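You operate a simulated robot arm through the tools that you are given. There is no shell and no other tool. Be economical: measure what you need, move in short steps, check, and stop when the job is done.

You run a simulated two-armed robot. Do the job below in one go: nothing can be reset, and whatever is moved stays where it is left.

Task
Put the pot from the top of the pallets in the sink. Take the weight on the top of the pallets and put it away on the line one tool ledge. Stack the 26 cm brass gear from the top of the packing bench on top of the 25 cm brass gear. Put the bottle labelled "G56" from the top of the packing bench on the top of the panel bench. Put the disc from the top of the packing bench on the high shelf of the packing bench. Take the lid off the can marked "Wax" on the top of the packing bench and lay it down there. Put the gear from the top of the packing bench on the shelf under the line one conveyor. The order is free. Set down upright: pot, bottle.

Only the result counts: the job must be done as asked and must still hold three seconds after the hand-in. Knocking over, shifting, dropping, spilling or breaking anything else fails it. Lids that push on must go on centred and level and be pressed home; caps that screw on are set level and turned clockwise until they are tight.

Robot
Two 7-joint arms with fingered hands on one trunk, on a base that drives. Base frame: it is fixed to the floor where the robot stands at the start and does not move with it; the origin is under the middle of the robot, x ahead of it, y to its left, z up; the surface under the hand at the start is at about z = 432. Units: mm, rad, N and s.
The left shoulder is at the start at [70, 145, 812], the right one opposite. With the tool pointing down near the work surface each hand reaches from about 360 to 780 mm from the robot's upright axis, wherever it stands, measured 20 degrees to its own side. Places, roughly: bottle [1000, 1750, 1000]; brass gear [1000, 1000, 750]; can [500, 2500, 1000]; disc (8x8x5 cm) [900, 2000, 900]; gear [750, 2750, 750]; high shelf of the packing bench (196x25 cm) [920, 1840, 1420]; line one tool ledge (49x13 cm) [-2440, -1500, 620]; pot [500, 250, 500]; shelf under the line one conveyor (24x58 cm) [-220, 2640, 300]; sink [2700, -1900, 800]; top of the panel bench [2800, 2600, 900]; weight [500, -250, 500]. Payload 3.5 kg a hand.
Tool frame (each hand has its own): the origin (TCP) lies between the finger pads and is the grasp point; the fingertips stand 25 mm ahead of it; z points along the fingers, y is the line along which they close. The gripper opens to 88 mm. The gripper's body begins 29 mm behind the TCP. The gripper is a hand of 4 fingers: y runs from the thumb to the fingers, the wrist lies at [-13, -97, -162] in the tool frame, and closing takes about 1.5 s.
Orientation is told as [roll, pitch, yaw] about the base's x, y, z axes, in that order, counted from this pose: with the fingers straight down and the wrist toward the robot, the tool's x, y and z point along [0, 1, 0], [1, 0, 0] and [0, 0, -1] of the base frame.

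Tools
- The arms move only by the tool step_arm. It takes "left_steps", "right_steps" or both (then of equal length, played together; a hand with none holds still); each is a list of rows, each an object of numbers (a shift or turn left out is 0, a gripper value left out holds the last): "jaw": the opening, from 0 (shut) to 1 (fully open); "tx", "ty", "tz": the shift along the base's x, y, z in mm; "ax", "ay", "az": the turn, a rotation vector about the base's x, y, z in rad. In form: [{"jaw": .., "tx": .., "ty": .., "tz": .., "ax": .., "ay": .., "az": ..}, ...]. A call has 1 to 12 rows; each row shifts and turns the commanded pose from where the row before left it. A row lasts 0.2 s, in which the tool goes at most 50 mm and 0.15 rad; a call with a longer step from one row to the next is refused whole, and so is a gripper value outside its range. Where a pose cannot be reached the arm comes as near as it can. A force on the tool above 40 N (or 10 N above the force at the start of the call, whichever is more), or a blocked arm, ends the call early, and 0.2 s more pass. The fingers move at their own pace (about 45 mm/s each) and stop on an object; they squeeze with about 28 N. The grip force told is the motor's: it shows also when the fingers shut on nothing. Time passes only in rows, and 0.2 s behind the last, so rows that do not move let the fingers close. It gives the time, the measured TCP pose, the force on the tool (base axes), the opening and the grip force at its end, in the units of the frame above (readings bear some noise), with the torque about the TCP (base axes, N m) and any sound that the robot's microphone picked up.
- Cameras (640 x 400 px; columns grow to the right, rows downward): "scene" is now at [134.1, -11.4, 1121.9]; the picture's right is [-0.10, -1.00, 0.00], its down [-0.78, 0.07, -0.62] and it looks along [0.62, -0.06, -0.79] (base axes); focal length 293 px, centre (320, 200). "left" rides on the left gripper at [-64, -83, -98] in its tool frame; the picture's right is [-0.62, -0.37, 0.69], its down [0.71, -0.63, 0.30] and it looks along [0.32, 0.68, 0.65] (tool axes); focal length 265 px, centre (320, 200). "right" rides on the right gripper at [64, -83, -98] in its tool frame; the picture's right is [-0.62, 0.37, -0.69], its down [-0.71, -0.63, 0.30] and it looks along [-0.32, 0.68, 0.65] (tool axes); focal length 265 px, centre (320, 200). There is no depth. A picture from a camera that has moved, and an enlarged one, comes with that camera's place and axes in the base frame and with its lens. The place of the scene camera against the robot may be out by one fixed shift of up to 25 mm in any direction.
- get_image(camera): a new picture of that camera. No time passes.
- raise_lower(by): slides the trunk up (or, below 0, down) by that many mm; the arms and the scene camera ride with it, the base frame stays. It gives what a move gives, with no picture.
- roll_base(legs): drives the robot by 1 to 6 legs, each [ahead, left, turn to the left] in mm, mm and rad, along the robot's own axes; the way and the turn of a leg run together, so that a leg with both is an arc; at most 1500 mm and 3.142 rad a leg. The arms and the cameras ride along, it lands a little off, and it stops where it bumps. It gives what a move gives.
- preshape(shape, hand): the hand has 4 fingers and takes this shape, open, in about a second: jaw (thumb against the fingers, like two jaws); tri (thumb and two fingers); tip (a fingertip pinch); poke (one finger out to press); point (the index stretched); flat (the hand flat); cup (the hand cupped); fist (a fist). The gripper value then closes the fingers along that shape, each until it touches; the sizes above hold for jaw. It gives what a move gives, with no picture.
- turn_head(pan, tilt): turns the head with the scene camera to pan (to the left, within 1.501 rad either way) and tilt (down, from -0.506 to 1.204), counted from straight ahead of the robot. It gives what a move gives.
- enlarge(camera, box): a new picture of the part [left, top, right, bottom] of that camera's present view, enlarged. No time passes.
- hand_in(): hands the job in; it is judged then, once.

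Work in short steps. Places have to be worked out from the pictures, the camera data and where the tool is seen: move nearer, look again, correct. Check each grasp and each placing, and mend what went wrong. You have 196 turns and 184 pictures in all, those below and enlarged ones among them. Open the grippers and draw the arms clear of the work before you hand the job in, unless the task says otherwise; then end with one line.

The tools are called after "Request:" by a JSON object that holds its "method" and its "body". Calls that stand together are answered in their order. step_arm: Moves the arms, as the interface text tells. Its arguments: {"type":"object","properties":{"left_steps":{"type":"array","items":{"type":"object","properties":{"jaw":{"type":"number"},"tx":{"type":"number"},"ty":{"type":"number"},"tz":{"type":"number"},"ax":{"type":"number"},"ay":{"type":"number"},"az":{"type":"number"}}}},"right_steps":{"type":"array","items":{"type":"object","properties":{"jaw":{"type":"number"},"tx":{"type":"number"},"ty":{"type":"number"},"tz":{"type":"number"},"ax":{"type":"number"},"ay":{"type":"number"},"az":{"type":"number"}}}}},"required":[]} The other tools are called the same way: raise_lower (by) slides the trunk up or down; preshape (shape, hand) gives the hand a shape; roll_base (legs) drives the base; turn_head (pan, tilt) turns the head that bears the scene camera; get_image (camera) takes a picture; enlarge (camera, box) takes an enlarged picture of a part of a camera's view; hand_in () hands the job in.

At the start:

```text
time: 0.0
left_position: [507.2, 254.2, 718.2]
left_orientation: [0.001, 0.0, 0.0]
left_ft_force: [0.2, 0.4, -0.2]
left_wrist_torque: [0.03, 0.0, 0.0]
left_grip_width: 87.4
left_gripper_force: 0.0
left_shape: jaw
right_position: [458.7, -226.5, 704.3]
right_orientation: [0.001, 0.001, 0.0]
right_ft_force: [0.3, -0.1, -0.2]
right_wrist_torque: [-0.01, 0.02, -0.01]
right_grip_width: 87.5
right_gripper_force: 0.0
right_shape: jaw
trunk travel left (down, up): [-375.0, 465.0]
robot x, y, heading: [-1.0, 2.1, 0.0]
head pan, tilt: [-0.096, 0.902]
```

scene: 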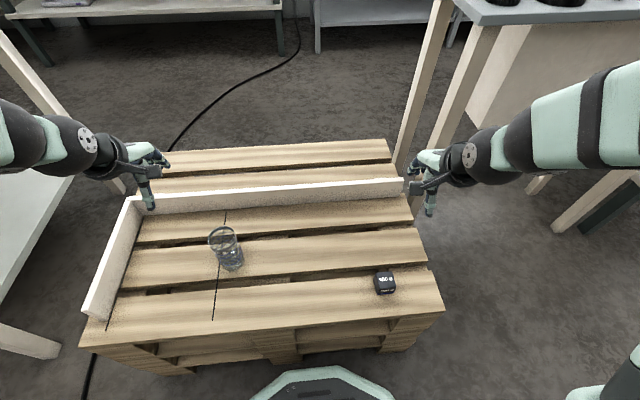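
right: 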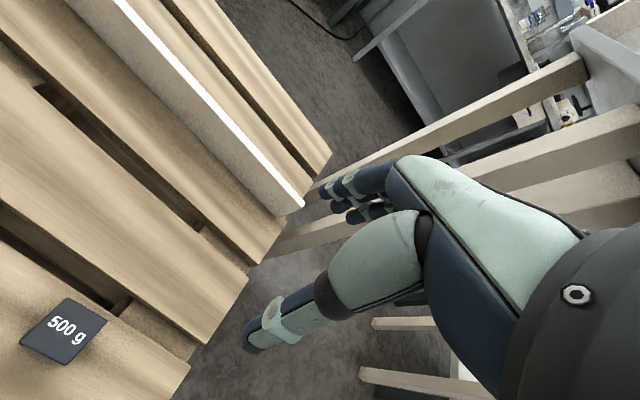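
left: 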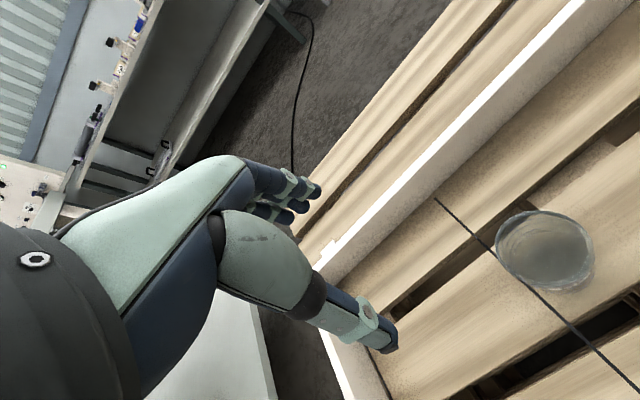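

I'll look closer at the pot and the weight on the pallets first.

Request:
{"method": "enlarge", "body": {"camera": "scene", "box": [180, 200, 300, 300]}}

Request:
{"method": "enlarge", "body": {"camera": "scene", "box": [340, 240, 440, 320]}}

Request:
{"method": "turn_head", "body": {"pan": 1.3, "tilt": 0.35}}

Request:
{"method": "get_image", "body": {"camera": "scene"}}

```text
4.00 times, centred on (240, 250) of scene
camera zoom: at [134.1, -11.4, 1121.9], right [-0.1, -1.0, 0.0], down [-0.78, 0.07, -0.62], along [0.62, -0.06, -0.79], focal length 1171 px, centre (640, 0)
```

zoom: 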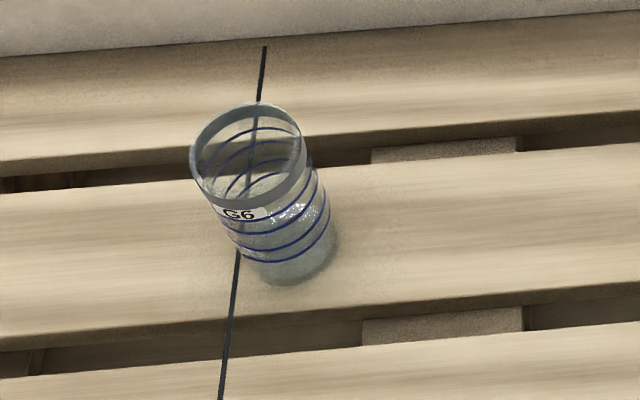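

```text
5.00 times, centred on (390, 280) of scene
camera zoom: at [134.1, -11.4, 1121.9], right [-0.1, -1.0, 0.0], down [-0.78, 0.07, -0.62], along [0.62, -0.06, -0.79], focal length 1464 px, centre (-30, -200)
```

zoom: 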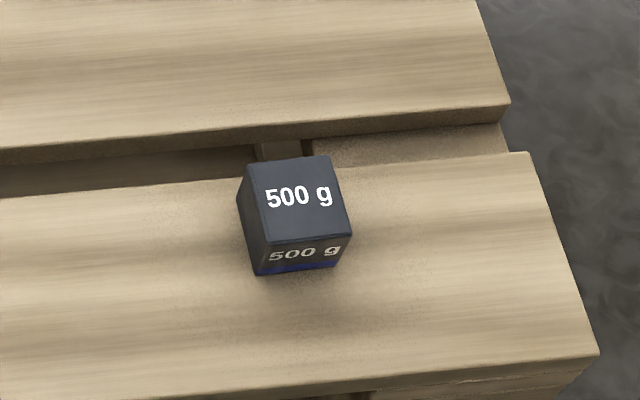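

```text
time: 1.5
left_position: [506.8, 255.7, 718.7]
left_orientation: [0.0, -0.001, 0.0]
left_ft_force: [-0.5, -0.1, 0.0]
left_wrist_torque: [-0.02, 0.01, -0.03]
left_grip_width: 87.5
left_gripper_force: 0.0
left_shape: jaw
right_position: [459.0, -228.4, 703.7]
right_orientation: [0.001, 0.0, 0.0]
right_ft_force: [-0.1, 0.0, 0.0]
right_wrist_torque: [-0.02, 0.01, -0.01]
right_grip_width: 87.5
right_gripper_force: 0.1
right_shape: jaw
trunk travel left (down, up): [-375.0, 465.0]
robot x, y, heading: [-0.6, 1.3, -0.003]
head pan, tilt: [1.3, 0.351]
```

```text
178 pictures are left
camera scene: at [84.0, 85.5, 1169.6], right [0.96, -0.27, 0.0], down [-0.09, -0.33, -0.94], along [0.25, 0.9, -0.34], focal length 293 px, centre (320, 200)
```

scene: 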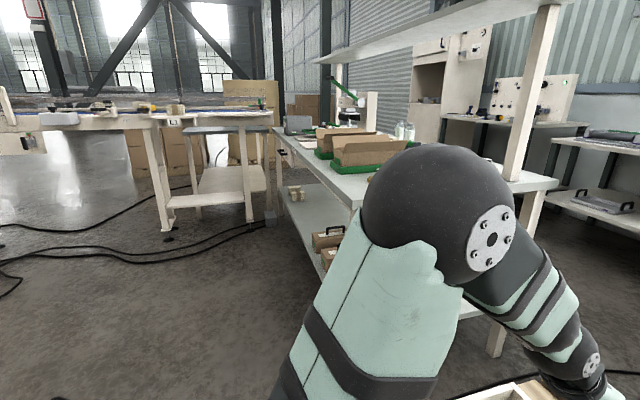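

The pot is the clear beaker "G6" near [485,178], about 100 mm tall; the weight is near [378,-181]. I bring both open hands over them to look closer.

Request:
{"method": "step_arm", "body": {"left_steps": [{"jaw": 1, "tx": -5.5, "ty": -19, "tz": -29.5}, {"tx": -5.5, "ty": -19, "tz": -29.5}, {"tx": -5.5, "ty": -19, "tz": -29.5}, {"tx": -5.5, "ty": -19, "tz": -29.5}, {}], "right_steps": [{"jaw": 1, "tx": -20, "ty": 11.5, "tz": -36}, {"tx": -20, "ty": 11.5, "tz": -36}, {"tx": -20, "ty": 11.5, "tz": -36}, {"tx": -20, "ty": 11.5, "tz": -36}, {}]}}

Request:
{"method": "get_image", "body": {"camera": "left"}}

Request:
{"method": "get_image", "body": {"camera": "right"}}

Request:
{"method": "turn_head", "body": {"pan": 0, "tilt": 1.0}}

Request:
{"method": "get_image", "body": {"camera": "scene"}}

```text
time: 2.7
left_position: [480.8, 178.4, 600.6]
left_orientation: [-0.001, -0.001, -0.001]
left_ft_force: [0.3, -0.5, 0.5]
left_wrist_torque: [0.0, 0.0, 0.03]
left_grip_width: 87.7
left_gripper_force: 0.2
left_shape: jaw
right_position: [384.8, -181.7, 559.2]
right_orientation: [0.0, 0.0, 0.0]
right_ft_force: [-0.7, -0.1, 0.3]
right_wrist_torque: [0.04, -0.02, 0.03]
right_grip_width: 87.6
right_gripper_force: 0.0
right_shape: jaw
right hand out of reach, approached as far as the arm can: row 4
trunk travel left (down, up): [-375.0, 465.0]
robot x, y, heading: [-0.5, 0.9, -0.001]
head pan, tilt: [1.3, 0.351]
```

```text
177 pictures are left
camera left: at [398.4, 114.3, 697.0], right [-0.37, -0.62, -0.69], down [-0.63, 0.71, -0.3], along [0.68, 0.32, -0.65], focal length 265 px, centre (320, 200)
```

left: 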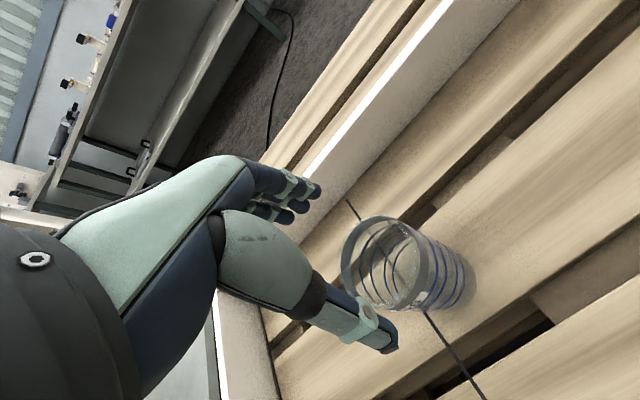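

```text
176 pictures are left
camera right: at [301.7, -117.2, 658.0], right [0.37, -0.62, 0.69], down [-0.63, -0.71, -0.3], along [0.68, -0.32, -0.65], focal length 265 px, centre (320, 200)
```

right: 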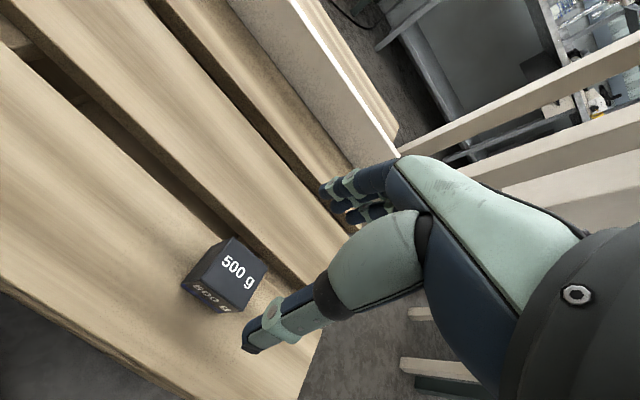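

```text
time: 4.2
left_position: [482.7, 179.2, 599.6]
left_orientation: [0.0, -0.002, 0.0]
left_ft_force: [0.8, 0.0, -0.3]
left_wrist_torque: [0.0, 0.02, 0.0]
left_grip_width: 87.4
left_gripper_force: 0.1
left_shape: jaw
right_position: [386.4, -182.1, 559.0]
right_orientation: [0.001, 0.001, -0.001]
right_ft_force: [-0.3, 0.6, -1.3]
right_wrist_torque: [-0.01, -0.01, -0.01]
right_grip_width: 87.5
right_gripper_force: 0.1
right_shape: jaw
trunk travel left (down, up): [-375.0, 465.0]
robot x, y, heading: [0.7, -4.0, -0.001]
head pan, tilt: [0.0, 1.0]
```

```text
175 pictures are left
camera scene: at [128.8, -4.1, 1114.9], right [0.0, -1.0, 0.0], down [-0.84, 0.0, -0.54], along [0.54, 0.0, -0.84], focal length 293 px, centre (320, 200)
```

scene: 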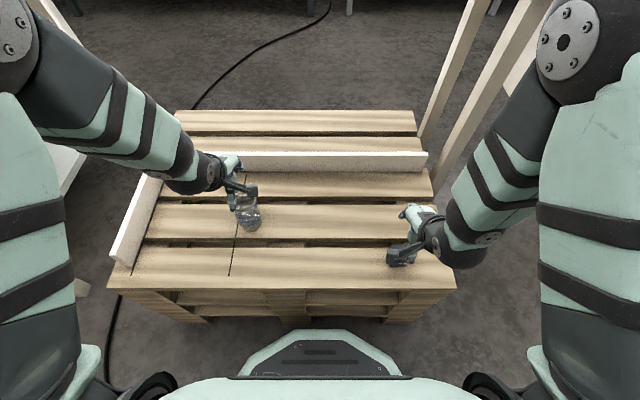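

From two views: pot rim centre ≈ [480,176,525], weight top ≈ [377,-179,478]. The right hand is too near the trunk, so I back off 60 mm.

Request:
{"method": "roll_base", "body": {"legs": [[-60, 0, 0]]}}

```text
time: 5.2
left_position: [421.1, 180.1, 599.8]
left_orientation: [-0.001, -0.003, 0.001]
left_ft_force: [0.0, 0.4, 0.3]
left_wrist_torque: [0.0, 0.0, 0.0]
left_grip_width: 87.7
left_gripper_force: 0.0
left_shape: jaw
right_position: [325.3, -181.4, 559.6]
right_orientation: [-0.001, 0.001, 0.001]
right_ft_force: [0.4, -0.4, -0.6]
right_wrist_torque: [0.05, -0.02, -0.01]
right_grip_width: 87.5
right_gripper_force: 0.1
right_shape: jaw
trunk travel left (down, up): [-375.0, 465.0]
robot x, y, heading: [-62.2, 3.4, 0.003]
head pan, tilt: [0.0, 1.0]
```

Now shift over the objects and go down.

Request:
{"method": "step_arm", "body": {"left_steps": [{"tx": 30, "ty": -2}, {"tx": 29, "ty": -2}, {}, {"tz": -30}, {"tz": -35}, {"tz": -35}, {}], "right_steps": [{"tx": 26, "ty": 1}, {"tx": 26, "ty": 1}, {}, {"tz": -30}, {"tz": -30}, {"tz": -35}, {}]}}

Request:
{"method": "get_image", "body": {"camera": "left"}}

Request:
{"method": "get_image", "body": {"camera": "right"}}

```text
time: 6.6
left_position: [485.4, 171.4, 511.7]
left_orientation: [-0.011, -0.028, -0.001]
left_ft_force: [-6.1, -3.7, 20.3]
left_wrist_torque: [0.0, 0.15, 0.04]
left_grip_width: 87.9
left_gripper_force: 0.1
left_shape: jaw
right_position: [375.2, -178.7, 469.6]
right_orientation: [0.001, -0.002, 0.003]
right_ft_force: [0.3, -0.3, 0.7]
right_wrist_torque: [0.0, -0.01, -0.02]
right_grip_width: 87.6
right_gripper_force: 0.0
right_shape: jaw
trunk travel left (down, up): [-375.0, 465.0]
robot x, y, heading: [-60.0, 0.1, 0.001]
head pan, tilt: [0.0, 1.0]
stopped in row 7 (left hand): the force on the tool passed its limit at 70 N (the readings are from after the stop); the commanded pose is now the measured one
```

```text
174 pictures are left
camera left: at [399.4, 107.1, 608.3], right [-0.35, -0.63, -0.7], down [-0.62, 0.71, -0.33], along [0.7, 0.32, -0.64], focal length 265 px, centre (320, 200)
```

left: 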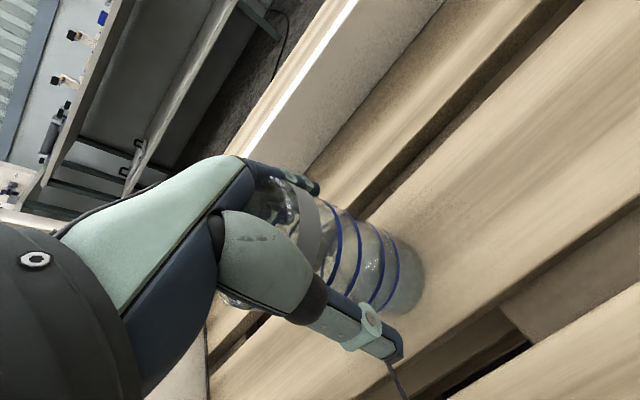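

```text
173 pictures are left
camera right: at [291.8, -114.0, 569.3], right [0.37, -0.62, 0.69], down [-0.63, -0.71, -0.31], along [0.68, -0.32, -0.65], focal length 265 px, centre (320, 200)
```

right: 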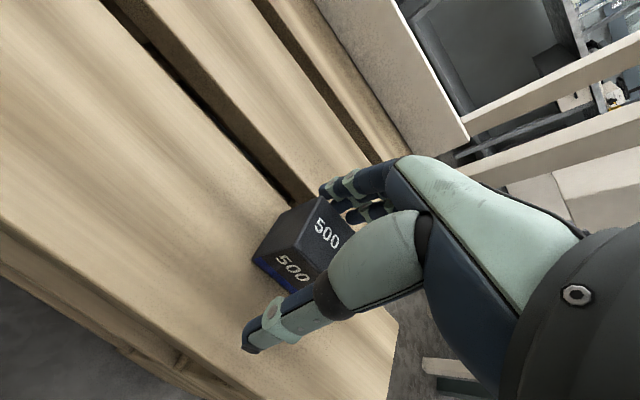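

The left palm touched the rim; I raise 12 mm, level it, and close both hands.

Request:
{"method": "step_arm", "body": {"left_steps": [{"tz": 12, "ax": 0.011, "ay": 0.028}, {"tx": -4, "ty": 4}, {}, {"jaw": 0}, {}, {}, {}, {}, {}, {}, {}], "right_steps": [{}, {}, {}, {"jaw": 0}, {}, {}, {}, {}, {}, {}, {}]}}

Request:
{"method": "get_image", "body": {"camera": "left"}}

Request:
{"method": "get_image", "body": {"camera": "right"}}

```text
time: 9.0
left_position: [481.0, 176.1, 519.5]
left_orientation: [0.003, 0.009, -0.001]
left_ft_force: [-0.2, -0.5, -0.9]
left_wrist_torque: [0.01, 0.03, -0.06]
left_grip_width: 46.8
left_gripper_force: 27.9
left_shape: jaw
right_position: [375.5, -179.3, 468.8]
right_orientation: [0.001, 0.002, 0.002]
right_ft_force: [-1.2, -0.7, -0.1]
right_wrist_torque: [0.0, -0.01, 0.08]
right_grip_width: 34.6
right_gripper_force: 27.5
right_shape: jaw
trunk travel left (down, up): [-375.0, 465.0]
robot x, y, heading: [-60.2, 2.1, -0.003]
head pan, tilt: [0.0, 1.0]
```

```text
172 pictures are left
camera left: at [398.0, 110.3, 618.6], right [-0.38, -0.62, -0.69], down [-0.63, 0.72, -0.3], along [0.68, 0.33, -0.66], focal length 265 px, centre (320, 200)
```

left: 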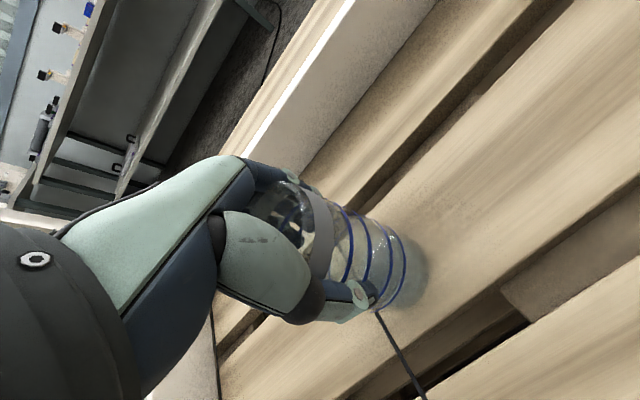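

```text
171 pictures are left
camera right: at [293.1, -113.6, 567.9], right [0.37, -0.62, 0.69], down [-0.63, -0.72, -0.3], along [0.68, -0.32, -0.66], focal length 265 px, centre (320, 200)
```

right: 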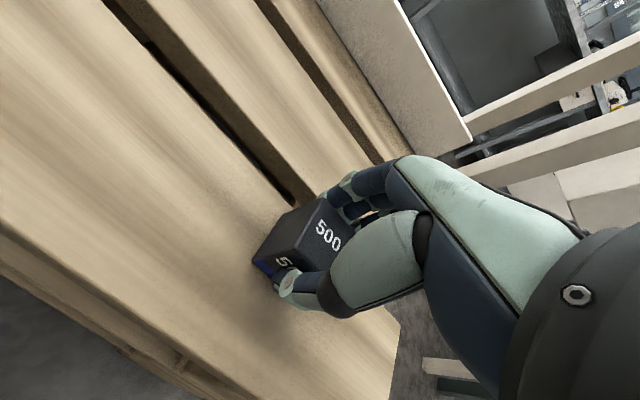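

Both are gripped. Lift 120 mm and check loads; also look round toward the sink.

Request:
{"method": "step_arm", "body": {"left_steps": [{"tz": 20}, {"tz": 40}, {"tz": 45}, {"tz": 45}, {}], "right_steps": [{"tz": 20}, {"tz": 40}, {"tz": 45}, {"tz": 45}, {}]}}

Request:
{"method": "turn_head", "body": {"pan": -0.7, "tilt": 0.35}}

Request:
{"method": "get_image", "body": {"camera": "scene"}}

Request:
{"method": "turn_head", "body": {"pan": 0.1, "tilt": 0.35}}

Request:
{"method": "get_image", "body": {"camera": "scene"}}

```text
time: 10.2
left_position: [482.7, 176.4, 674.0]
left_orientation: [0.003, 0.014, -0.003]
left_ft_force: [0.1, -0.3, -1.7]
left_wrist_torque: [0.01, -0.01, 0.01]
left_grip_width: 46.6
left_gripper_force: 27.8
left_shape: jaw
right_position: [376.2, -175.3, 620.6]
right_orientation: [0.0, 0.005, 0.002]
right_ft_force: [-0.3, -0.4, -5.5]
right_wrist_torque: [0.03, -0.01, 0.02]
right_grip_width: 34.6
right_gripper_force: 28.4
right_shape: jaw
trunk travel left (down, up): [-375.0, 465.0]
robot x, y, heading: [-59.5, 0.1, -0.003]
head pan, tilt: [0.0, 1.0]
```

```text
time: 11.3
left_position: [483.1, 177.0, 675.0]
left_orientation: [0.002, 0.01, -0.001]
left_ft_force: [0.2, -0.1, -1.3]
left_wrist_torque: [0.0, -0.02, 0.05]
left_grip_width: 46.5
left_gripper_force: 27.9
left_shape: jaw
right_position: [376.4, -174.4, 620.0]
right_orientation: [0.001, 0.002, 0.003]
right_ft_force: [0.6, -0.3, -6.0]
right_wrist_torque: [0.02, 0.01, 0.03]
right_grip_width: 34.6
right_gripper_force: 28.4
right_shape: jaw
trunk travel left (down, up): [-375.0, 465.0]
robot x, y, heading: [-61.7, -2.2, -0.003]
head pan, tilt: [-0.7, 0.351]
```

```text
170 pictures are left
camera scene: at [70.2, -64.2, 1169.4], right [-0.64, -0.77, 0.0], down [-0.26, 0.22, -0.94], along [0.72, -0.6, -0.35], focal length 293 px, centre (320, 200)
```

scene: 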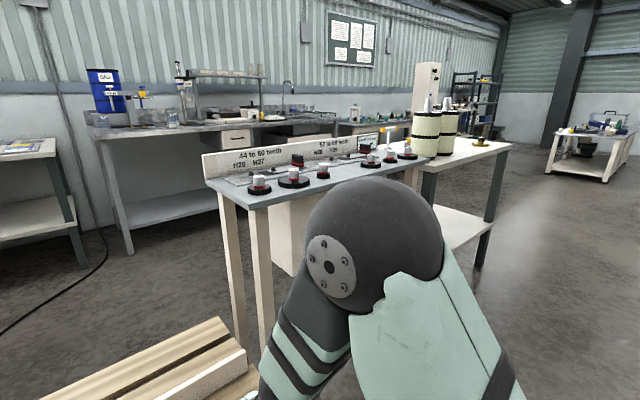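

```text
time: 12.4
left_position: [482.3, 178.3, 673.2]
left_orientation: [0.003, 0.01, -0.003]
left_ft_force: [-0.1, 0.4, -2.0]
left_wrist_torque: [0.0, 0.02, 0.05]
left_grip_width: 46.7
left_gripper_force: 28.2
left_shape: jaw
right_position: [377.1, -175.3, 619.3]
right_orientation: [0.0, 0.002, 0.001]
right_ft_force: [-0.7, -0.7, -4.6]
right_wrist_torque: [0.02, -0.01, -0.02]
right_grip_width: 34.2
right_gripper_force: 28.1
right_shape: jaw
trunk travel left (down, up): [-375.0, 465.0]
robot x, y, heading: [-60.1, 1.4, 0.003]
head pan, tilt: [0.099, 0.351]
```

```text
169 pictures are left
camera scene: at [91.6, 4.9, 1169.5], right [0.1, -1.0, 0.0], down [-0.34, -0.03, -0.94], along [0.93, 0.09, -0.34], focal length 293 px, centre (320, 200)
```

scene: 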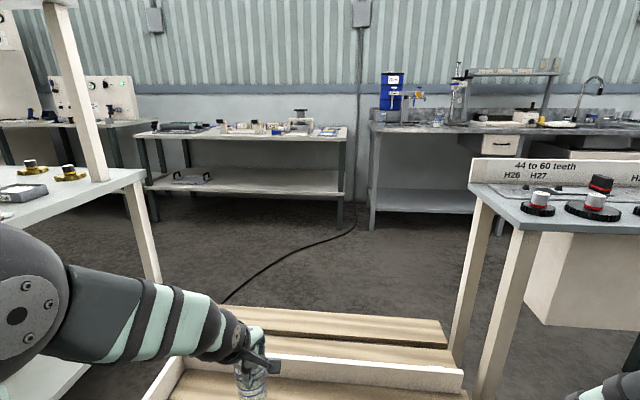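

Loads are right (≈5 N and ≈1.5 N). The gear benches seem to stand at x≈560–850, y≈-290 to -2100; I look right and left to plan the route round them.

Request:
{"method": "turn_head", "body": {"pan": -1.5, "tilt": 0.3}}

Request:
{"method": "get_image", "body": {"camera": "scene"}}

Request:
{"method": "turn_head", "body": {"pan": 0.75, "tilt": 0.3}}

Request:
{"method": "get_image", "body": {"camera": "scene"}}

```text
time: 14.1
left_position: [482.9, 177.1, 673.8]
left_orientation: [0.003, 0.01, -0.004]
left_ft_force: [0.7, 0.5, -1.7]
left_wrist_torque: [-0.01, 0.0, -0.02]
left_grip_width: 46.4
left_gripper_force: 27.8
left_shape: jaw
right_position: [377.2, -174.3, 619.6]
right_orientation: [0.0, 0.004, 0.0]
right_ft_force: [0.3, -0.2, -5.2]
right_wrist_torque: [0.02, 0.0, 0.02]
right_grip_width: 34.5
right_gripper_force: 28.0
right_shape: jaw
trunk travel left (down, up): [-375.0, 465.0]
robot x, y, heading: [-59.7, 1.4, -0.002]
head pan, tilt: [-1.499, 0.3]
```

```text
168 pictures are left
camera scene: at [5.8, -97.5, 1174.3], right [-1.0, -0.07, 0.0], down [-0.02, 0.3, -0.96], along [0.07, -0.95, -0.3], focal length 293 px, centre (320, 200)
```

scene: 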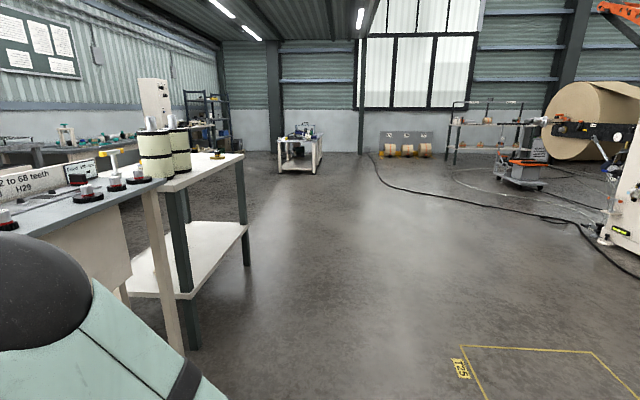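

```text
time: 16.2
left_position: [482.5, 176.8, 673.8]
left_orientation: [0.003, 0.01, -0.002]
left_ft_force: [0.1, 0.1, -0.9]
left_wrist_torque: [-0.04, 0.01, 0.0]
left_grip_width: 46.7
left_gripper_force: 28.5
left_shape: jaw
right_position: [376.6, -175.1, 620.1]
right_orientation: [-0.002, 0.003, 0.001]
right_ft_force: [0.7, -0.5, -4.3]
right_wrist_torque: [0.0, 0.02, 0.0]
right_grip_width: 34.4
right_gripper_force: 28.2
right_shape: jaw
trunk travel left (down, up): [-375.0, 465.0]
robot x, y, heading: [-60.8, -3.3, 0.003]
head pan, tilt: [0.75, 0.3]
```

```text
167 pictures are left
camera scene: at [67.2, 59.4, 1174.2], right [0.68, -0.73, 0.0], down [-0.22, -0.2, -0.96], along [0.7, 0.65, -0.3], focal length 293 px, centre (320, 200)
```

scene: 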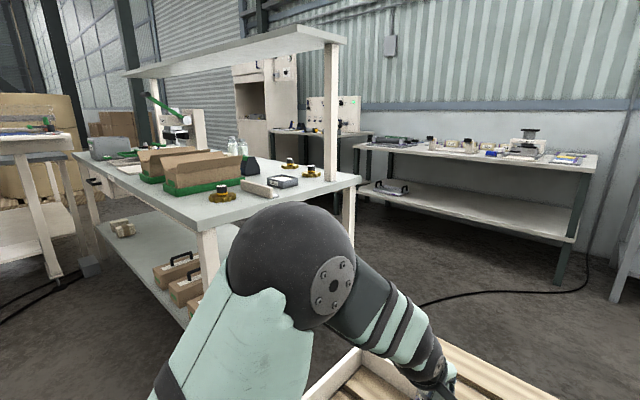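

Open floor to the right. I back off from the pallets, drive right past the gear benches' end (y≈-2080), then ahead.

Request:
{"method": "roll_base", "body": {"legs": [[-250, 0, 0], [0, -1500, 0], [0, -1400, 0], [1000, 0, 0]]}}

Request:
{"method": "turn_head", "body": {"pan": 0.3, "tilt": 0.35}}

Request:
{"method": "get_image", "body": {"camera": "scene"}}

```text
time: 36.2
left_position: [1201.2, -2651.9, 674.3]
left_orientation: [0.003, 0.011, 0.046]
left_ft_force: [0.4, -0.4, -1.5]
left_wrist_torque: [-0.01, 0.05, 0.0]
left_grip_width: 46.6
left_gripper_force: 27.9
left_shape: jaw
right_position: [1112.0, -3008.3, 620.8]
right_orientation: [-0.001, 0.004, 0.048]
right_ft_force: [0.0, 0.9, -5.4]
right_wrist_torque: [0.03, 0.02, -0.01]
right_grip_width: 34.4
right_gripper_force: 28.0
right_shape: jaw
trunk travel left (down, up): [-375.0, 465.0]
robot x, y, heading: [665.7, -2853.3, 0.049]
head pan, tilt: [0.75, 0.3]
```

```text
time: 37.1
left_position: [1201.0, -2652.3, 675.1]
left_orientation: [0.003, 0.011, 0.045]
left_ft_force: [-0.4, 0.1, -1.6]
left_wrist_torque: [0.0, 0.01, 0.01]
left_grip_width: 46.7
left_gripper_force: 27.6
left_shape: jaw
right_position: [1111.9, -3008.0, 619.9]
right_orientation: [0.001, 0.003, 0.048]
right_ft_force: [0.0, 0.8, -4.5]
right_wrist_torque: [0.03, -0.01, 0.0]
right_grip_width: 34.7
right_gripper_force: 28.3
right_shape: jaw
trunk travel left (down, up): [-375.0, 465.0]
robot x, y, heading: [661.1, -2855.5, 0.05]
head pan, tilt: [0.3, 0.351]
```

```text
166 pictures are left
camera scene: at [813.3, -2824.6, 1169.5], right [0.34, -0.94, 0.0], down [-0.32, -0.12, -0.94], along [0.88, 0.32, -0.34], focal length 293 px, centre (320, 200)
```

scene: 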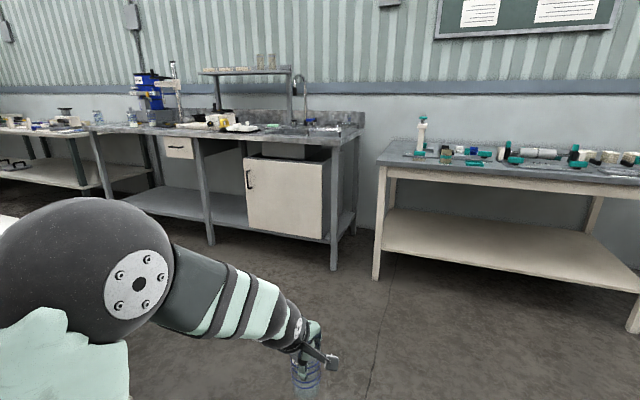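

The sink is at the right end of the grey bench (top ≈ z 900, front x≈2500). I raise the trunk 400 mm and drive up in front of it.

Request:
{"method": "raise_lower", "body": {"by": 400}}

Request:
{"method": "roll_base", "body": {"legs": [[0, 0, -0.05], [1000, 0, 0], [0, 800, 0]]}}

Request:
{"method": "turn_head", "body": {"pan": 0.1, "tilt": 0.55}}

Request:
{"method": "get_image", "body": {"camera": "scene"}}

```text
time: 40.9
left_position: [1201.4, -2651.7, 1073.6]
left_orientation: [0.004, 0.01, 0.044]
left_ft_force: [-0.3, 0.4, -1.0]
left_wrist_torque: [-0.01, 0.03, -0.05]
left_grip_width: 46.6
left_gripper_force: 28.1
left_shape: jaw
right_position: [1112.1, -3007.4, 1020.5]
right_orientation: [0.002, 0.004, 0.049]
right_ft_force: [0.2, 0.6, -5.4]
right_wrist_torque: [0.0, 0.02, 0.03]
right_grip_width: 34.5
right_gripper_force: 28.4
right_shape: jaw
trunk travel left (down, up): [-775.0, 65.0]
robot x, y, heading: [672.7, -2857.1, 0.048]
head pan, tilt: [0.3, 0.351]
```

```text
time: 50.5
left_position: [2206.2, -1855.0, 1074.2]
left_orientation: [0.005, 0.012, 0.017]
left_ft_force: [-0.8, -1.3, -0.2]
left_wrist_torque: [0.0, 0.01, 0.03]
left_grip_width: 46.5
left_gripper_force: 28.4
left_shape: jaw
right_position: [2107.2, -2207.8, 1019.9]
right_orientation: [-0.001, 0.003, 0.019]
right_ft_force: [0.4, -0.8, -4.4]
right_wrist_torque: [0.03, 0.0, 0.03]
right_grip_width: 34.1
right_gripper_force: 27.8
right_shape: jaw
trunk travel left (down, up): [-775.0, 65.0]
robot x, y, heading: [1666.4, -2040.8, 0.014]
head pan, tilt: [0.3, 0.351]
```

```text
time: 51.2
left_position: [2206.8, -1854.4, 1073.5]
left_orientation: [0.003, 0.011, 0.015]
left_ft_force: [0.4, -0.7, -0.6]
left_wrist_torque: [-0.02, 0.01, 0.03]
left_grip_width: 46.8
left_gripper_force: 27.9
left_shape: jaw
right_position: [2106.4, -2208.2, 1020.5]
right_orientation: [0.001, 0.003, 0.019]
right_ft_force: [-0.2, -0.5, -5.1]
right_wrist_torque: [0.0, 0.03, 0.02]
right_grip_width: 34.3
right_gripper_force: 28.3
right_shape: jaw
trunk travel left (down, up): [-775.0, 65.0]
robot x, y, heading: [1662.7, -2041.8, 0.015]
head pan, tilt: [0.099, 0.55]
```

```text
165 pictures are left
camera scene: at [1815.3, -2032.8, 1551.3], right [0.12, -0.99, 0.0], down [-0.52, -0.06, -0.85], along [0.85, 0.1, -0.52], focal length 293 px, centre (320, 200)
```

scene: 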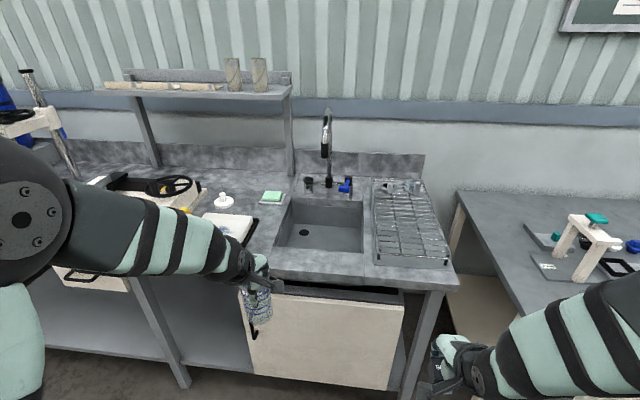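

The sink bowl is about x 2550–2880, y -2085 to -1775, clear, with the drain at back left. I roll in so the left hand gets to ≈[2690,-1950].

Request:
{"method": "roll_base", "body": {"legs": [[390, -60, -0.015]]}}

Request:
{"method": "turn_head", "body": {"pan": 0.1, "tilt": 0.85}}

Request:
{"method": "get_image", "body": {"camera": "scene"}}

```text
time: 53.7
left_position: [2601.8, -1919.1, 1075.4]
left_orientation: [0.004, 0.008, -0.001]
left_ft_force: [0.0, -0.5, -1.0]
left_wrist_torque: [0.01, -0.02, 0.01]
left_grip_width: 46.5
left_gripper_force: 27.6
left_shape: jaw
right_position: [2495.9, -2270.2, 1021.4]
right_orientation: [-0.001, 0.003, 0.002]
right_ft_force: [0.9, -0.3, -5.3]
right_wrist_torque: [0.04, -0.02, 0.0]
right_grip_width: 34.2
right_gripper_force: 28.3
right_shape: jaw
trunk travel left (down, up): [-775.0, 65.0]
robot x, y, heading: [2057.3, -2094.5, 0.007]
head pan, tilt: [0.099, 0.55]
```

```text
time: 54.5
left_position: [2603.3, -1919.8, 1074.2]
left_orientation: [0.003, 0.011, -0.001]
left_ft_force: [-0.2, -0.3, -0.7]
left_wrist_torque: [-0.02, 0.02, -0.02]
left_grip_width: 46.6
left_gripper_force: 28.0
left_shape: jaw
right_position: [2497.8, -2271.1, 1020.1]
right_orientation: [-0.001, 0.006, 0.002]
right_ft_force: [-0.1, -0.5, -5.2]
right_wrist_torque: [0.01, 0.03, -0.01]
right_grip_width: 34.3
right_gripper_force: 27.7
right_shape: jaw
trunk travel left (down, up): [-775.0, 65.0]
robot x, y, heading: [2059.1, -2096.0, 0.005]
head pan, tilt: [0.099, 0.85]
```

```text
164 pictures are left
camera scene: at [2198.1, -2092.7, 1525.8], right [0.1, -0.99, 0.0], down [-0.75, -0.08, -0.66], along [0.66, 0.07, -0.75], focal length 293 px, centre (320, 200)
```

scene: 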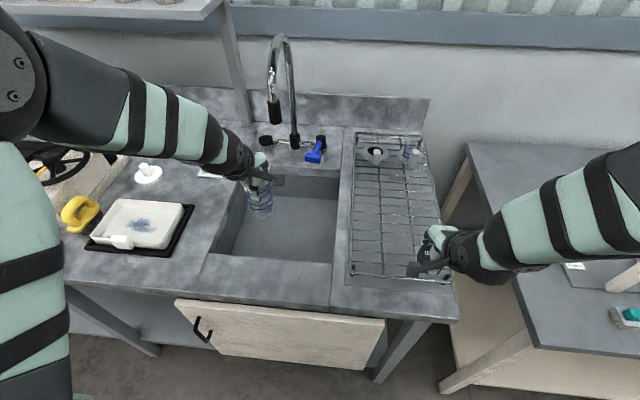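

Rim positions confirmed. I move the pot over the sink centre and partway down, then look.

Request:
{"method": "step_arm", "body": {"left_steps": [{"tx": 45, "ty": -10}, {"tx": 42, "ty": -10}, {"tz": -45}, {"tz": -45}, {"tz": -40}, {}]}}

Request:
{"method": "get_image", "body": {"camera": "left"}}

Request:
{"method": "get_image", "body": {"camera": "scene"}}

```text
time: 55.9
left_position: [2683.7, -1938.3, 943.5]
left_orientation: [0.003, 0.009, -0.001]
left_ft_force: [0.2, 0.4, -0.7]
left_wrist_torque: [-0.04, 0.0, -0.01]
left_grip_width: 46.4
left_gripper_force: 28.1
left_shape: jaw
right_position: [2496.9, -2270.5, 1020.5]
right_orientation: [0.0, 0.004, 0.003]
right_ft_force: [0.3, 0.3, -4.6]
right_wrist_torque: [0.03, 0.0, 0.03]
right_grip_width: 34.5
right_gripper_force: 28.4
right_shape: jaw
trunk travel left (down, up): [-775.0, 65.0]
robot x, y, heading: [2057.1, -2094.9, 0.007]
head pan, tilt: [0.099, 0.85]
```

```text
163 pictures are left
camera left: at [2600.6, -2003.6, 1042.1], right [-0.37, -0.62, -0.69], down [-0.63, 0.72, -0.3], along [0.68, 0.33, -0.66], focal length 265 px, centre (320, 200)
```

left: 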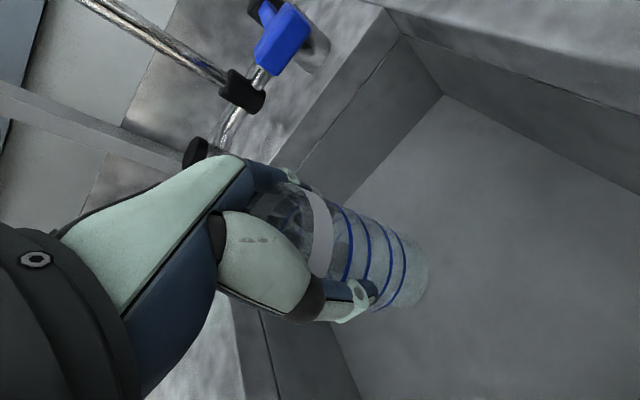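

```text
162 pictures are left
camera scene: at [2196.3, -2092.6, 1526.0], right [0.1, -0.99, 0.0], down [-0.75, -0.08, -0.66], along [0.66, 0.07, -0.75], focal length 293 px, centre (320, 200)
```

scene: 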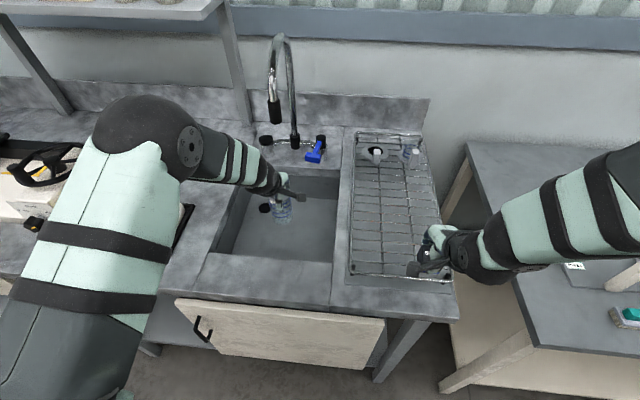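

The sink floor is at about z≈747 (TCP ≈ 834 at touch). I descend to 10 mm above, then creep.

Request:
{"method": "step_arm", "body": {"left_steps": [{"tz": -40}, {"tz": -40}, {"tz": -15}, {}, {"tz": -4}, {"tz": -4}, {}]}}

```text
time: 57.5
left_position: [2689.0, -1940.4, 846.7]
left_orientation: [0.006, -0.003, -0.001]
left_ft_force: [1.4, -0.7, 29.3]
left_wrist_torque: [0.12, 0.03, -0.04]
left_grip_width: 46.9
left_gripper_force: 28.2
left_shape: jaw
right_position: [2493.5, -2271.4, 1021.4]
right_orientation: [0.001, -0.002, 0.001]
right_ft_force: [0.4, -0.1, -5.7]
right_wrist_torque: [0.0, 0.01, 0.0]
right_grip_width: 34.2
right_gripper_force: 27.9
right_shape: jaw
trunk travel left (down, up): [-775.0, 65.0]
robot x, y, heading: [2056.1, -2094.3, 0.0]
head pan, tilt: [0.099, 0.85]
```

Contact with the sink floor (29 N). I ease up 3 mm, release and look.

Request:
{"method": "step_arm", "body": {"left_steps": [{"tz": 4}, {"tz": 3}, {}, {"jaw": 1}, {}, {}, {}, {}, {}, {}]}}

Request:
{"method": "get_image", "body": {"camera": "left"}}

```text
time: 59.7
left_position: [2689.0, -1938.6, 847.7]
left_orientation: [0.005, 0.01, -0.001]
left_ft_force: [-0.6, -0.1, -0.4]
left_wrist_torque: [-0.02, 0.01, -0.02]
left_grip_width: 87.9
left_gripper_force: 0.0
left_shape: jaw
right_position: [2497.3, -2271.2, 1020.7]
right_orientation: [0.001, 0.003, 0.0]
right_ft_force: [-0.9, -0.1, -5.8]
right_wrist_torque: [0.01, 0.01, 0.02]
right_grip_width: 34.3
right_gripper_force: 27.7
right_shape: jaw
trunk travel left (down, up): [-775.0, 65.0]
robot x, y, heading: [2061.5, -2096.3, 0.005]
head pan, tilt: [0.099, 0.85]
```

```text
161 pictures are left
camera left: at [2606.7, -2004.1, 944.8], right [-0.38, -0.62, -0.69], down [-0.63, 0.72, -0.3], along [0.68, 0.33, -0.66], focal length 265 px, centre (320, 200)
```

left: 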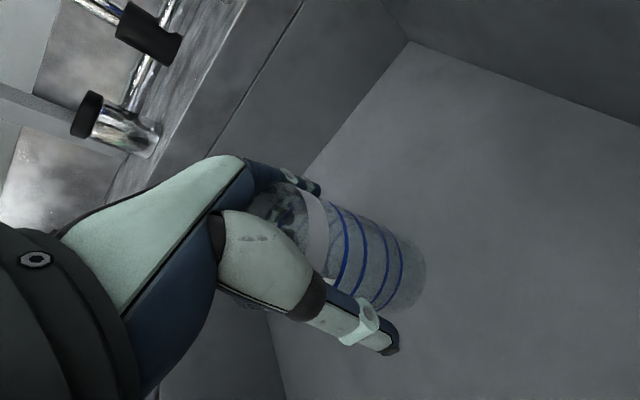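

The pot stands and fingers are open; lift out straight.

Request:
{"method": "step_arm", "body": {"left_steps": [{"tz": 15}, {"tz": 30}, {"tz": 45}, {"tz": 45}, {"tz": 45}, {"tz": 45}, {}]}}

Request:
{"method": "get_image", "body": {"camera": "scene"}}

```text
time: 61.3
left_position: [2692.7, -1940.4, 1071.8]
left_orientation: [0.005, 0.009, 0.0]
left_ft_force: [-0.1, 0.5, -0.2]
left_wrist_torque: [0.05, -0.01, 0.01]
left_grip_width: 87.7
left_gripper_force: 0.1
left_shape: jaw
right_position: [2495.8, -2270.7, 1019.9]
right_orientation: [0.001, 0.003, 0.003]
right_ft_force: [0.2, 0.0, -5.2]
right_wrist_torque: [0.02, 0.03, 0.0]
right_grip_width: 34.3
right_gripper_force: 27.9
right_shape: jaw
trunk travel left (down, up): [-775.0, 65.0]
robot x, y, heading: [2056.9, -2095.3, 0.001]
head pan, tilt: [0.099, 0.85]
```

```text
160 pictures are left
camera scene: at [2198.0, -2092.6, 1525.8], right [0.1, -0.99, 0.0], down [-0.75, -0.08, -0.66], along [0.66, 0.07, -0.75], focal length 293 px, centre (320, 200)
```

scene: 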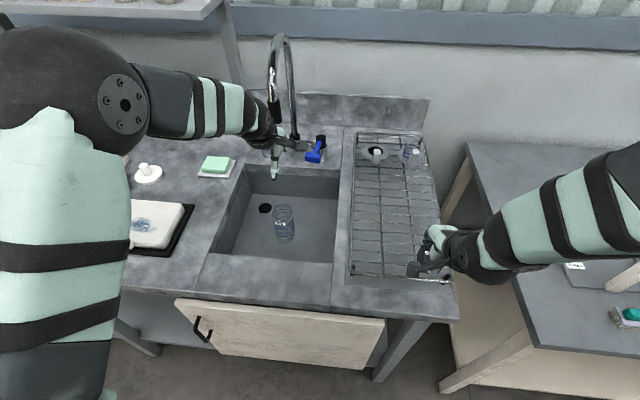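

The pot stands upright in the sink. I retract the left hand, back away and turn to face the line-one side.

Request:
{"method": "step_arm", "body": {"left_steps": [{"tx": -45}, {"tx": -45}, {"tx": -30}]}}

Request:
{"method": "roll_base", "body": {"legs": [[-500, 0, 0], [0, -800, 0], [-1200, 0, 0], [0, 0, 3.141]]}}

Request:
{"method": "turn_head", "body": {"pan": -0.3, "tilt": 0.4}}

Request:
{"method": "get_image", "body": {"camera": "scene"}}

```text
time: 62.1
left_position: [2568.1, -1939.6, 1074.4]
left_orientation: [0.005, 0.009, 0.001]
left_ft_force: [-0.6, 0.0, 0.3]
left_wrist_torque: [0.07, 0.03, 0.0]
left_grip_width: 87.8
left_gripper_force: 0.1
left_shape: jaw
right_position: [2496.8, -2271.2, 1019.1]
right_orientation: [0.0, 0.004, 0.001]
right_ft_force: [0.4, 0.7, -5.2]
right_wrist_torque: [-0.01, -0.03, -0.01]
right_grip_width: 34.3
right_gripper_force: 27.4
right_shape: jaw
trunk travel left (down, up): [-775.0, 65.0]
robot x, y, heading: [2058.2, -2093.8, 0.002]
head pan, tilt: [0.099, 0.85]
```

```text
time: 81.9
left_position: [-151.5, -3040.4, 1074.7]
left_orientation: [0.004, 0.01, 3.136]
left_ft_force: [0.4, 0.4, 0.3]
left_wrist_torque: [0.01, -0.02, -0.02]
left_grip_width: 87.9
left_gripper_force: 0.1
left_shape: jaw
right_position: [-77.6, -2710.5, 1018.4]
right_orientation: [0.0, 0.005, 3.14]
right_ft_force: [0.9, 0.0, -5.2]
right_wrist_torque: [0.01, -0.03, 0.04]
right_grip_width: 33.8
right_gripper_force: 28.3
right_shape: jaw
trunk travel left (down, up): [-775.0, 65.0]
robot x, y, heading: [356.4, -2887.8, 3.135]
head pan, tilt: [0.099, 0.85]
```

```text
time: 82.8
left_position: [-151.4, -3039.9, 1074.8]
left_orientation: [0.004, 0.011, 3.138]
left_ft_force: [0.1, -0.4, 0.5]
left_wrist_torque: [-0.01, -0.01, -0.02]
left_grip_width: 88.0
left_gripper_force: 0.0
left_shape: jaw
right_position: [-76.8, -2710.5, 1020.0]
right_orientation: [0.001, 0.003, 3.14]
right_ft_force: [0.0, 0.5, -5.3]
right_wrist_torque: [-0.04, 0.01, -0.01]
right_grip_width: 33.8
right_gripper_force: 27.6
right_shape: jaw
trunk travel left (down, up): [-775.0, 65.0]
robot x, y, heading: [360.1, -2888.3, 3.143]
head pan, tilt: [-0.3, 0.4]
```

```text
159 pictures are left
camera scene: at [228.1, -2863.0, 1564.9], right [0.3, 0.95, 0.0], down [0.37, -0.12, -0.92], along [-0.88, 0.27, -0.39], focal length 293 px, centre (320, 200)
```

scene: 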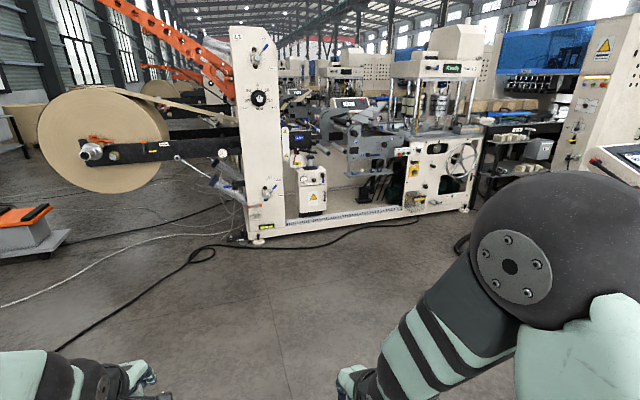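

I zoom in on where the tool ledge should be (~(367,173)).

Request:
{"method": "enlarge", "body": {"camera": "scene", "box": [260, 100, 500, 250]}}

```text
2.67 times, centred on (380, 175) of scene
camera zoom: at [228.1, -2863.0, 1564.9], right [0.3, 0.95, 0.0], down [0.37, -0.12, -0.92], along [-0.88, 0.27, -0.39], focal length 781 px, centre (160, 267)
```

zoom: 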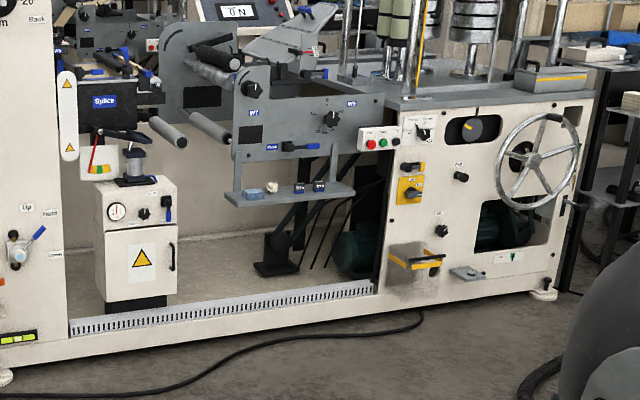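

The ledge is the grey plate hanging under the blue-tagged panel, already holding some items. I drive closer.

Request:
{"method": "roll_base", "body": {"legs": [[1500, 0, 0], [150, -1130, 0]]}}

Request:
{"method": "raise_lower", "body": {"by": -350}}

Request:
{"method": "turn_head", "body": {"pan": -0.2, "tilt": 0.45}}

Request:
{"method": "get_image", "body": {"camera": "scene"}}

```text
time: 95.7
left_position: [-1748.4, -1821.9, 1074.0]
left_orientation: [0.001, 0.011, 3.087]
left_ft_force: [0.4, 0.9, 0.0]
left_wrist_torque: [0.0, 0.01, 0.04]
left_grip_width: 87.9
left_gripper_force: 0.1
left_shape: jaw
right_position: [-1659.9, -1496.3, 1019.8]
right_orientation: [0.0, 0.004, 3.092]
right_ft_force: [0.1, 0.1, -4.5]
right_wrist_torque: [-0.03, 0.03, 0.01]
right_grip_width: 33.9
right_gripper_force: 27.9
right_shape: jaw
trunk travel left (down, up): [-775.0, 65.0]
robot x, y, heading: [-1232.9, -1688.4, 3.091]
head pan, tilt: [-0.3, 0.4]
```

```text
time: 99.1
left_position: [-1747.7, -1821.3, 724.5]
left_orientation: [0.002, 0.012, 3.087]
left_ft_force: [-0.3, -0.4, 0.0]
left_wrist_torque: [-0.04, -0.01, -0.02]
left_grip_width: 87.9
left_gripper_force: 0.3
left_shape: jaw
right_position: [-1659.2, -1495.4, 669.7]
right_orientation: [0.002, 0.004, 3.091]
right_ft_force: [-0.1, 0.3, -4.6]
right_wrist_torque: [-0.01, 0.03, 0.0]
right_grip_width: 33.7
right_gripper_force: 28.1
right_shape: jaw
trunk travel left (down, up): [-425.0, 415.0]
robot x, y, heading: [-1234.4, -1692.2, 3.083]
head pan, tilt: [-0.3, 0.4]
```

```text
time: 99.8
left_position: [-1748.1, -1821.5, 724.2]
left_orientation: [0.003, 0.011, 3.087]
left_ft_force: [0.6, 0.6, -0.2]
left_wrist_torque: [-0.01, 0.03, -0.01]
left_grip_width: 88.2
left_gripper_force: 0.1
left_shape: jaw
right_position: [-1659.0, -1495.5, 670.5]
right_orientation: [0.0, 0.003, 3.091]
right_ft_force: [0.2, -0.4, -5.3]
right_wrist_torque: [0.0, -0.02, -0.01]
right_grip_width: 33.7
right_gripper_force: 28.1
right_shape: jaw
trunk travel left (down, up): [-425.0, 415.0]
robot x, y, heading: [-1231.8, -1695.1, 3.089]
head pan, tilt: [-0.201, 0.45]
```

```text
157 pictures are left
camera scene: at [-1362.3, -1671.1, 1210.3], right [0.25, 0.97, 0.0], down [0.42, -0.11, -0.9], along [-0.87, 0.23, -0.44], focal length 293 px, centre (320, 200)
```

scene: 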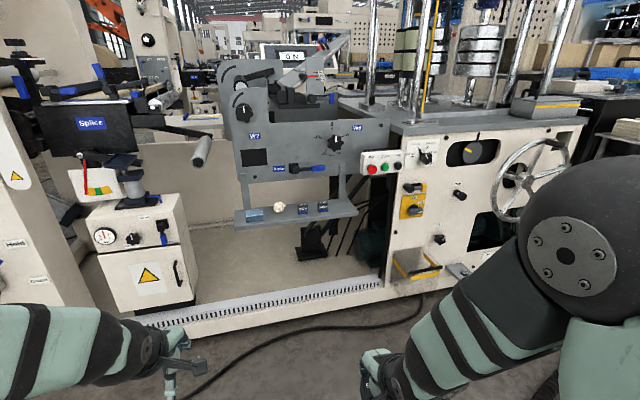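

Request:
{"method": "enlarge", "body": {"camera": "scene", "box": [210, 120, 402, 240]}}

```text
3.33 times, centred on (306, 180) of scene
camera zoom: at [-1362.3, -1671.1, 1210.3], right [0.25, 0.97, 0.0], down [0.42, -0.11, -0.9], along [-0.87, 0.23, -0.44], focal length 976 px, centre (367, 267)
```

zoom: 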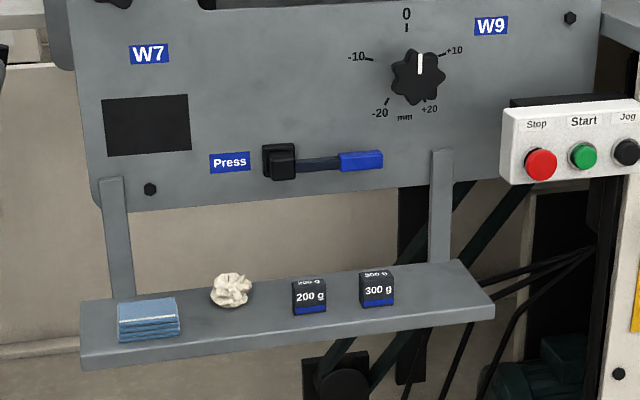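

The ledge spans x -2380…-2510, y -1745…-1245 at z 620, with a free spot right of the 300 g weight, near y≈-1300. I drive in so the right hand can reach it, with the weight raised.

Request:
{"method": "step_arm", "body": {"right_steps": [{"tz": 30}, {"tz": 30}, {}]}}

Request:
{"method": "roll_base", "body": {"legs": [[0, 0, 0.052], [0, -205, 0], [620, 0, 0]]}}

Request:
{"method": "turn_head", "body": {"pan": -0.2, "tilt": 0.75}}

Request:
{"method": "get_image", "body": {"camera": "scene"}}

Request:
{"method": "get_image", "body": {"camera": "right"}}

```text
time: 100.6
left_position: [-1748.3, -1821.7, 724.0]
left_orientation: [0.004, 0.011, 3.088]
left_ft_force: [-0.3, 0.5, -1.1]
left_wrist_torque: [-0.01, 0.01, 0.01]
left_grip_width: 88.0
left_gripper_force: 0.0
left_shape: jaw
right_position: [-1660.2, -1495.0, 732.3]
right_orientation: [-0.001, 0.004, 3.091]
right_ft_force: [-0.8, -0.6, -4.3]
right_wrist_torque: [-0.04, 0.0, 0.01]
right_grip_width: 33.7
right_gripper_force: 28.3
right_shape: jaw
trunk travel left (down, up): [-425.0, 415.0]
robot x, y, heading: [-1234.2, -1696.8, 3.095]
head pan, tilt: [-0.201, 0.45]
```

```text
time: 105.7
left_position: [-2356.1, -1663.6, 723.3]
left_orientation: [0.004, 0.01, -3.13]
left_ft_force: [-0.3, 0.2, 0.2]
left_wrist_torque: [0.02, 0.02, -0.01]
left_grip_width: 87.7
left_gripper_force: 0.0
left_shape: jaw
right_position: [-2289.7, -1330.9, 731.1]
right_orientation: [-0.001, 0.003, -3.128]
right_ft_force: [0.3, 0.8, -5.3]
right_wrist_torque: [-0.02, -0.01, -0.02]
right_grip_width: 33.8
right_gripper_force: 28.1
right_shape: jaw
trunk travel left (down, up): [-425.0, 415.0]
robot x, y, heading: [-1843.8, -1500.2, -3.128]
head pan, tilt: [-0.201, 0.45]
```

```text
time: 106.5
left_position: [-2355.1, -1663.0, 724.6]
left_orientation: [0.003, 0.01, -3.131]
left_ft_force: [-0.9, 0.4, -1.1]
left_wrist_torque: [-0.01, -0.01, 0.0]
left_grip_width: 88.1
left_gripper_force: 0.0
left_shape: jaw
right_position: [-2289.2, -1332.4, 731.2]
right_orientation: [0.001, 0.004, -3.128]
right_ft_force: [0.3, -0.3, -4.5]
right_wrist_torque: [-0.03, 0.02, 0.0]
right_grip_width: 34.0
right_gripper_force: 28.2
right_shape: jaw
trunk travel left (down, up): [-425.0, 415.0]
robot x, y, heading: [-1848.4, -1501.8, -3.125]
head pan, tilt: [-0.201, 0.75]
```

```text
155 pictures are left
camera scene: at [-1971.0, -1490.4, 1183.9], right [0.19, 0.98, 0.0], down [0.67, -0.13, -0.73], along [-0.72, 0.14, -0.68], focal length 293 px, centre (320, 200)
```

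scene: 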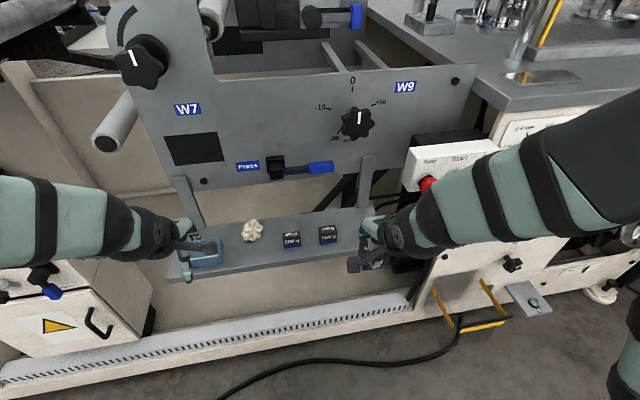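

```text
154 pictures are left
camera right: at [-2205.2, -1394.2, 830.3], right [-0.38, 0.61, 0.69], down [0.62, 0.72, -0.3], along [-0.69, 0.31, -0.66], focal length 265 px, centre (320, 200)
```

right: 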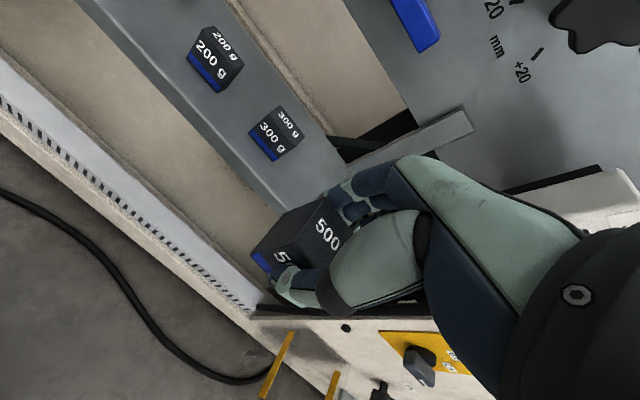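

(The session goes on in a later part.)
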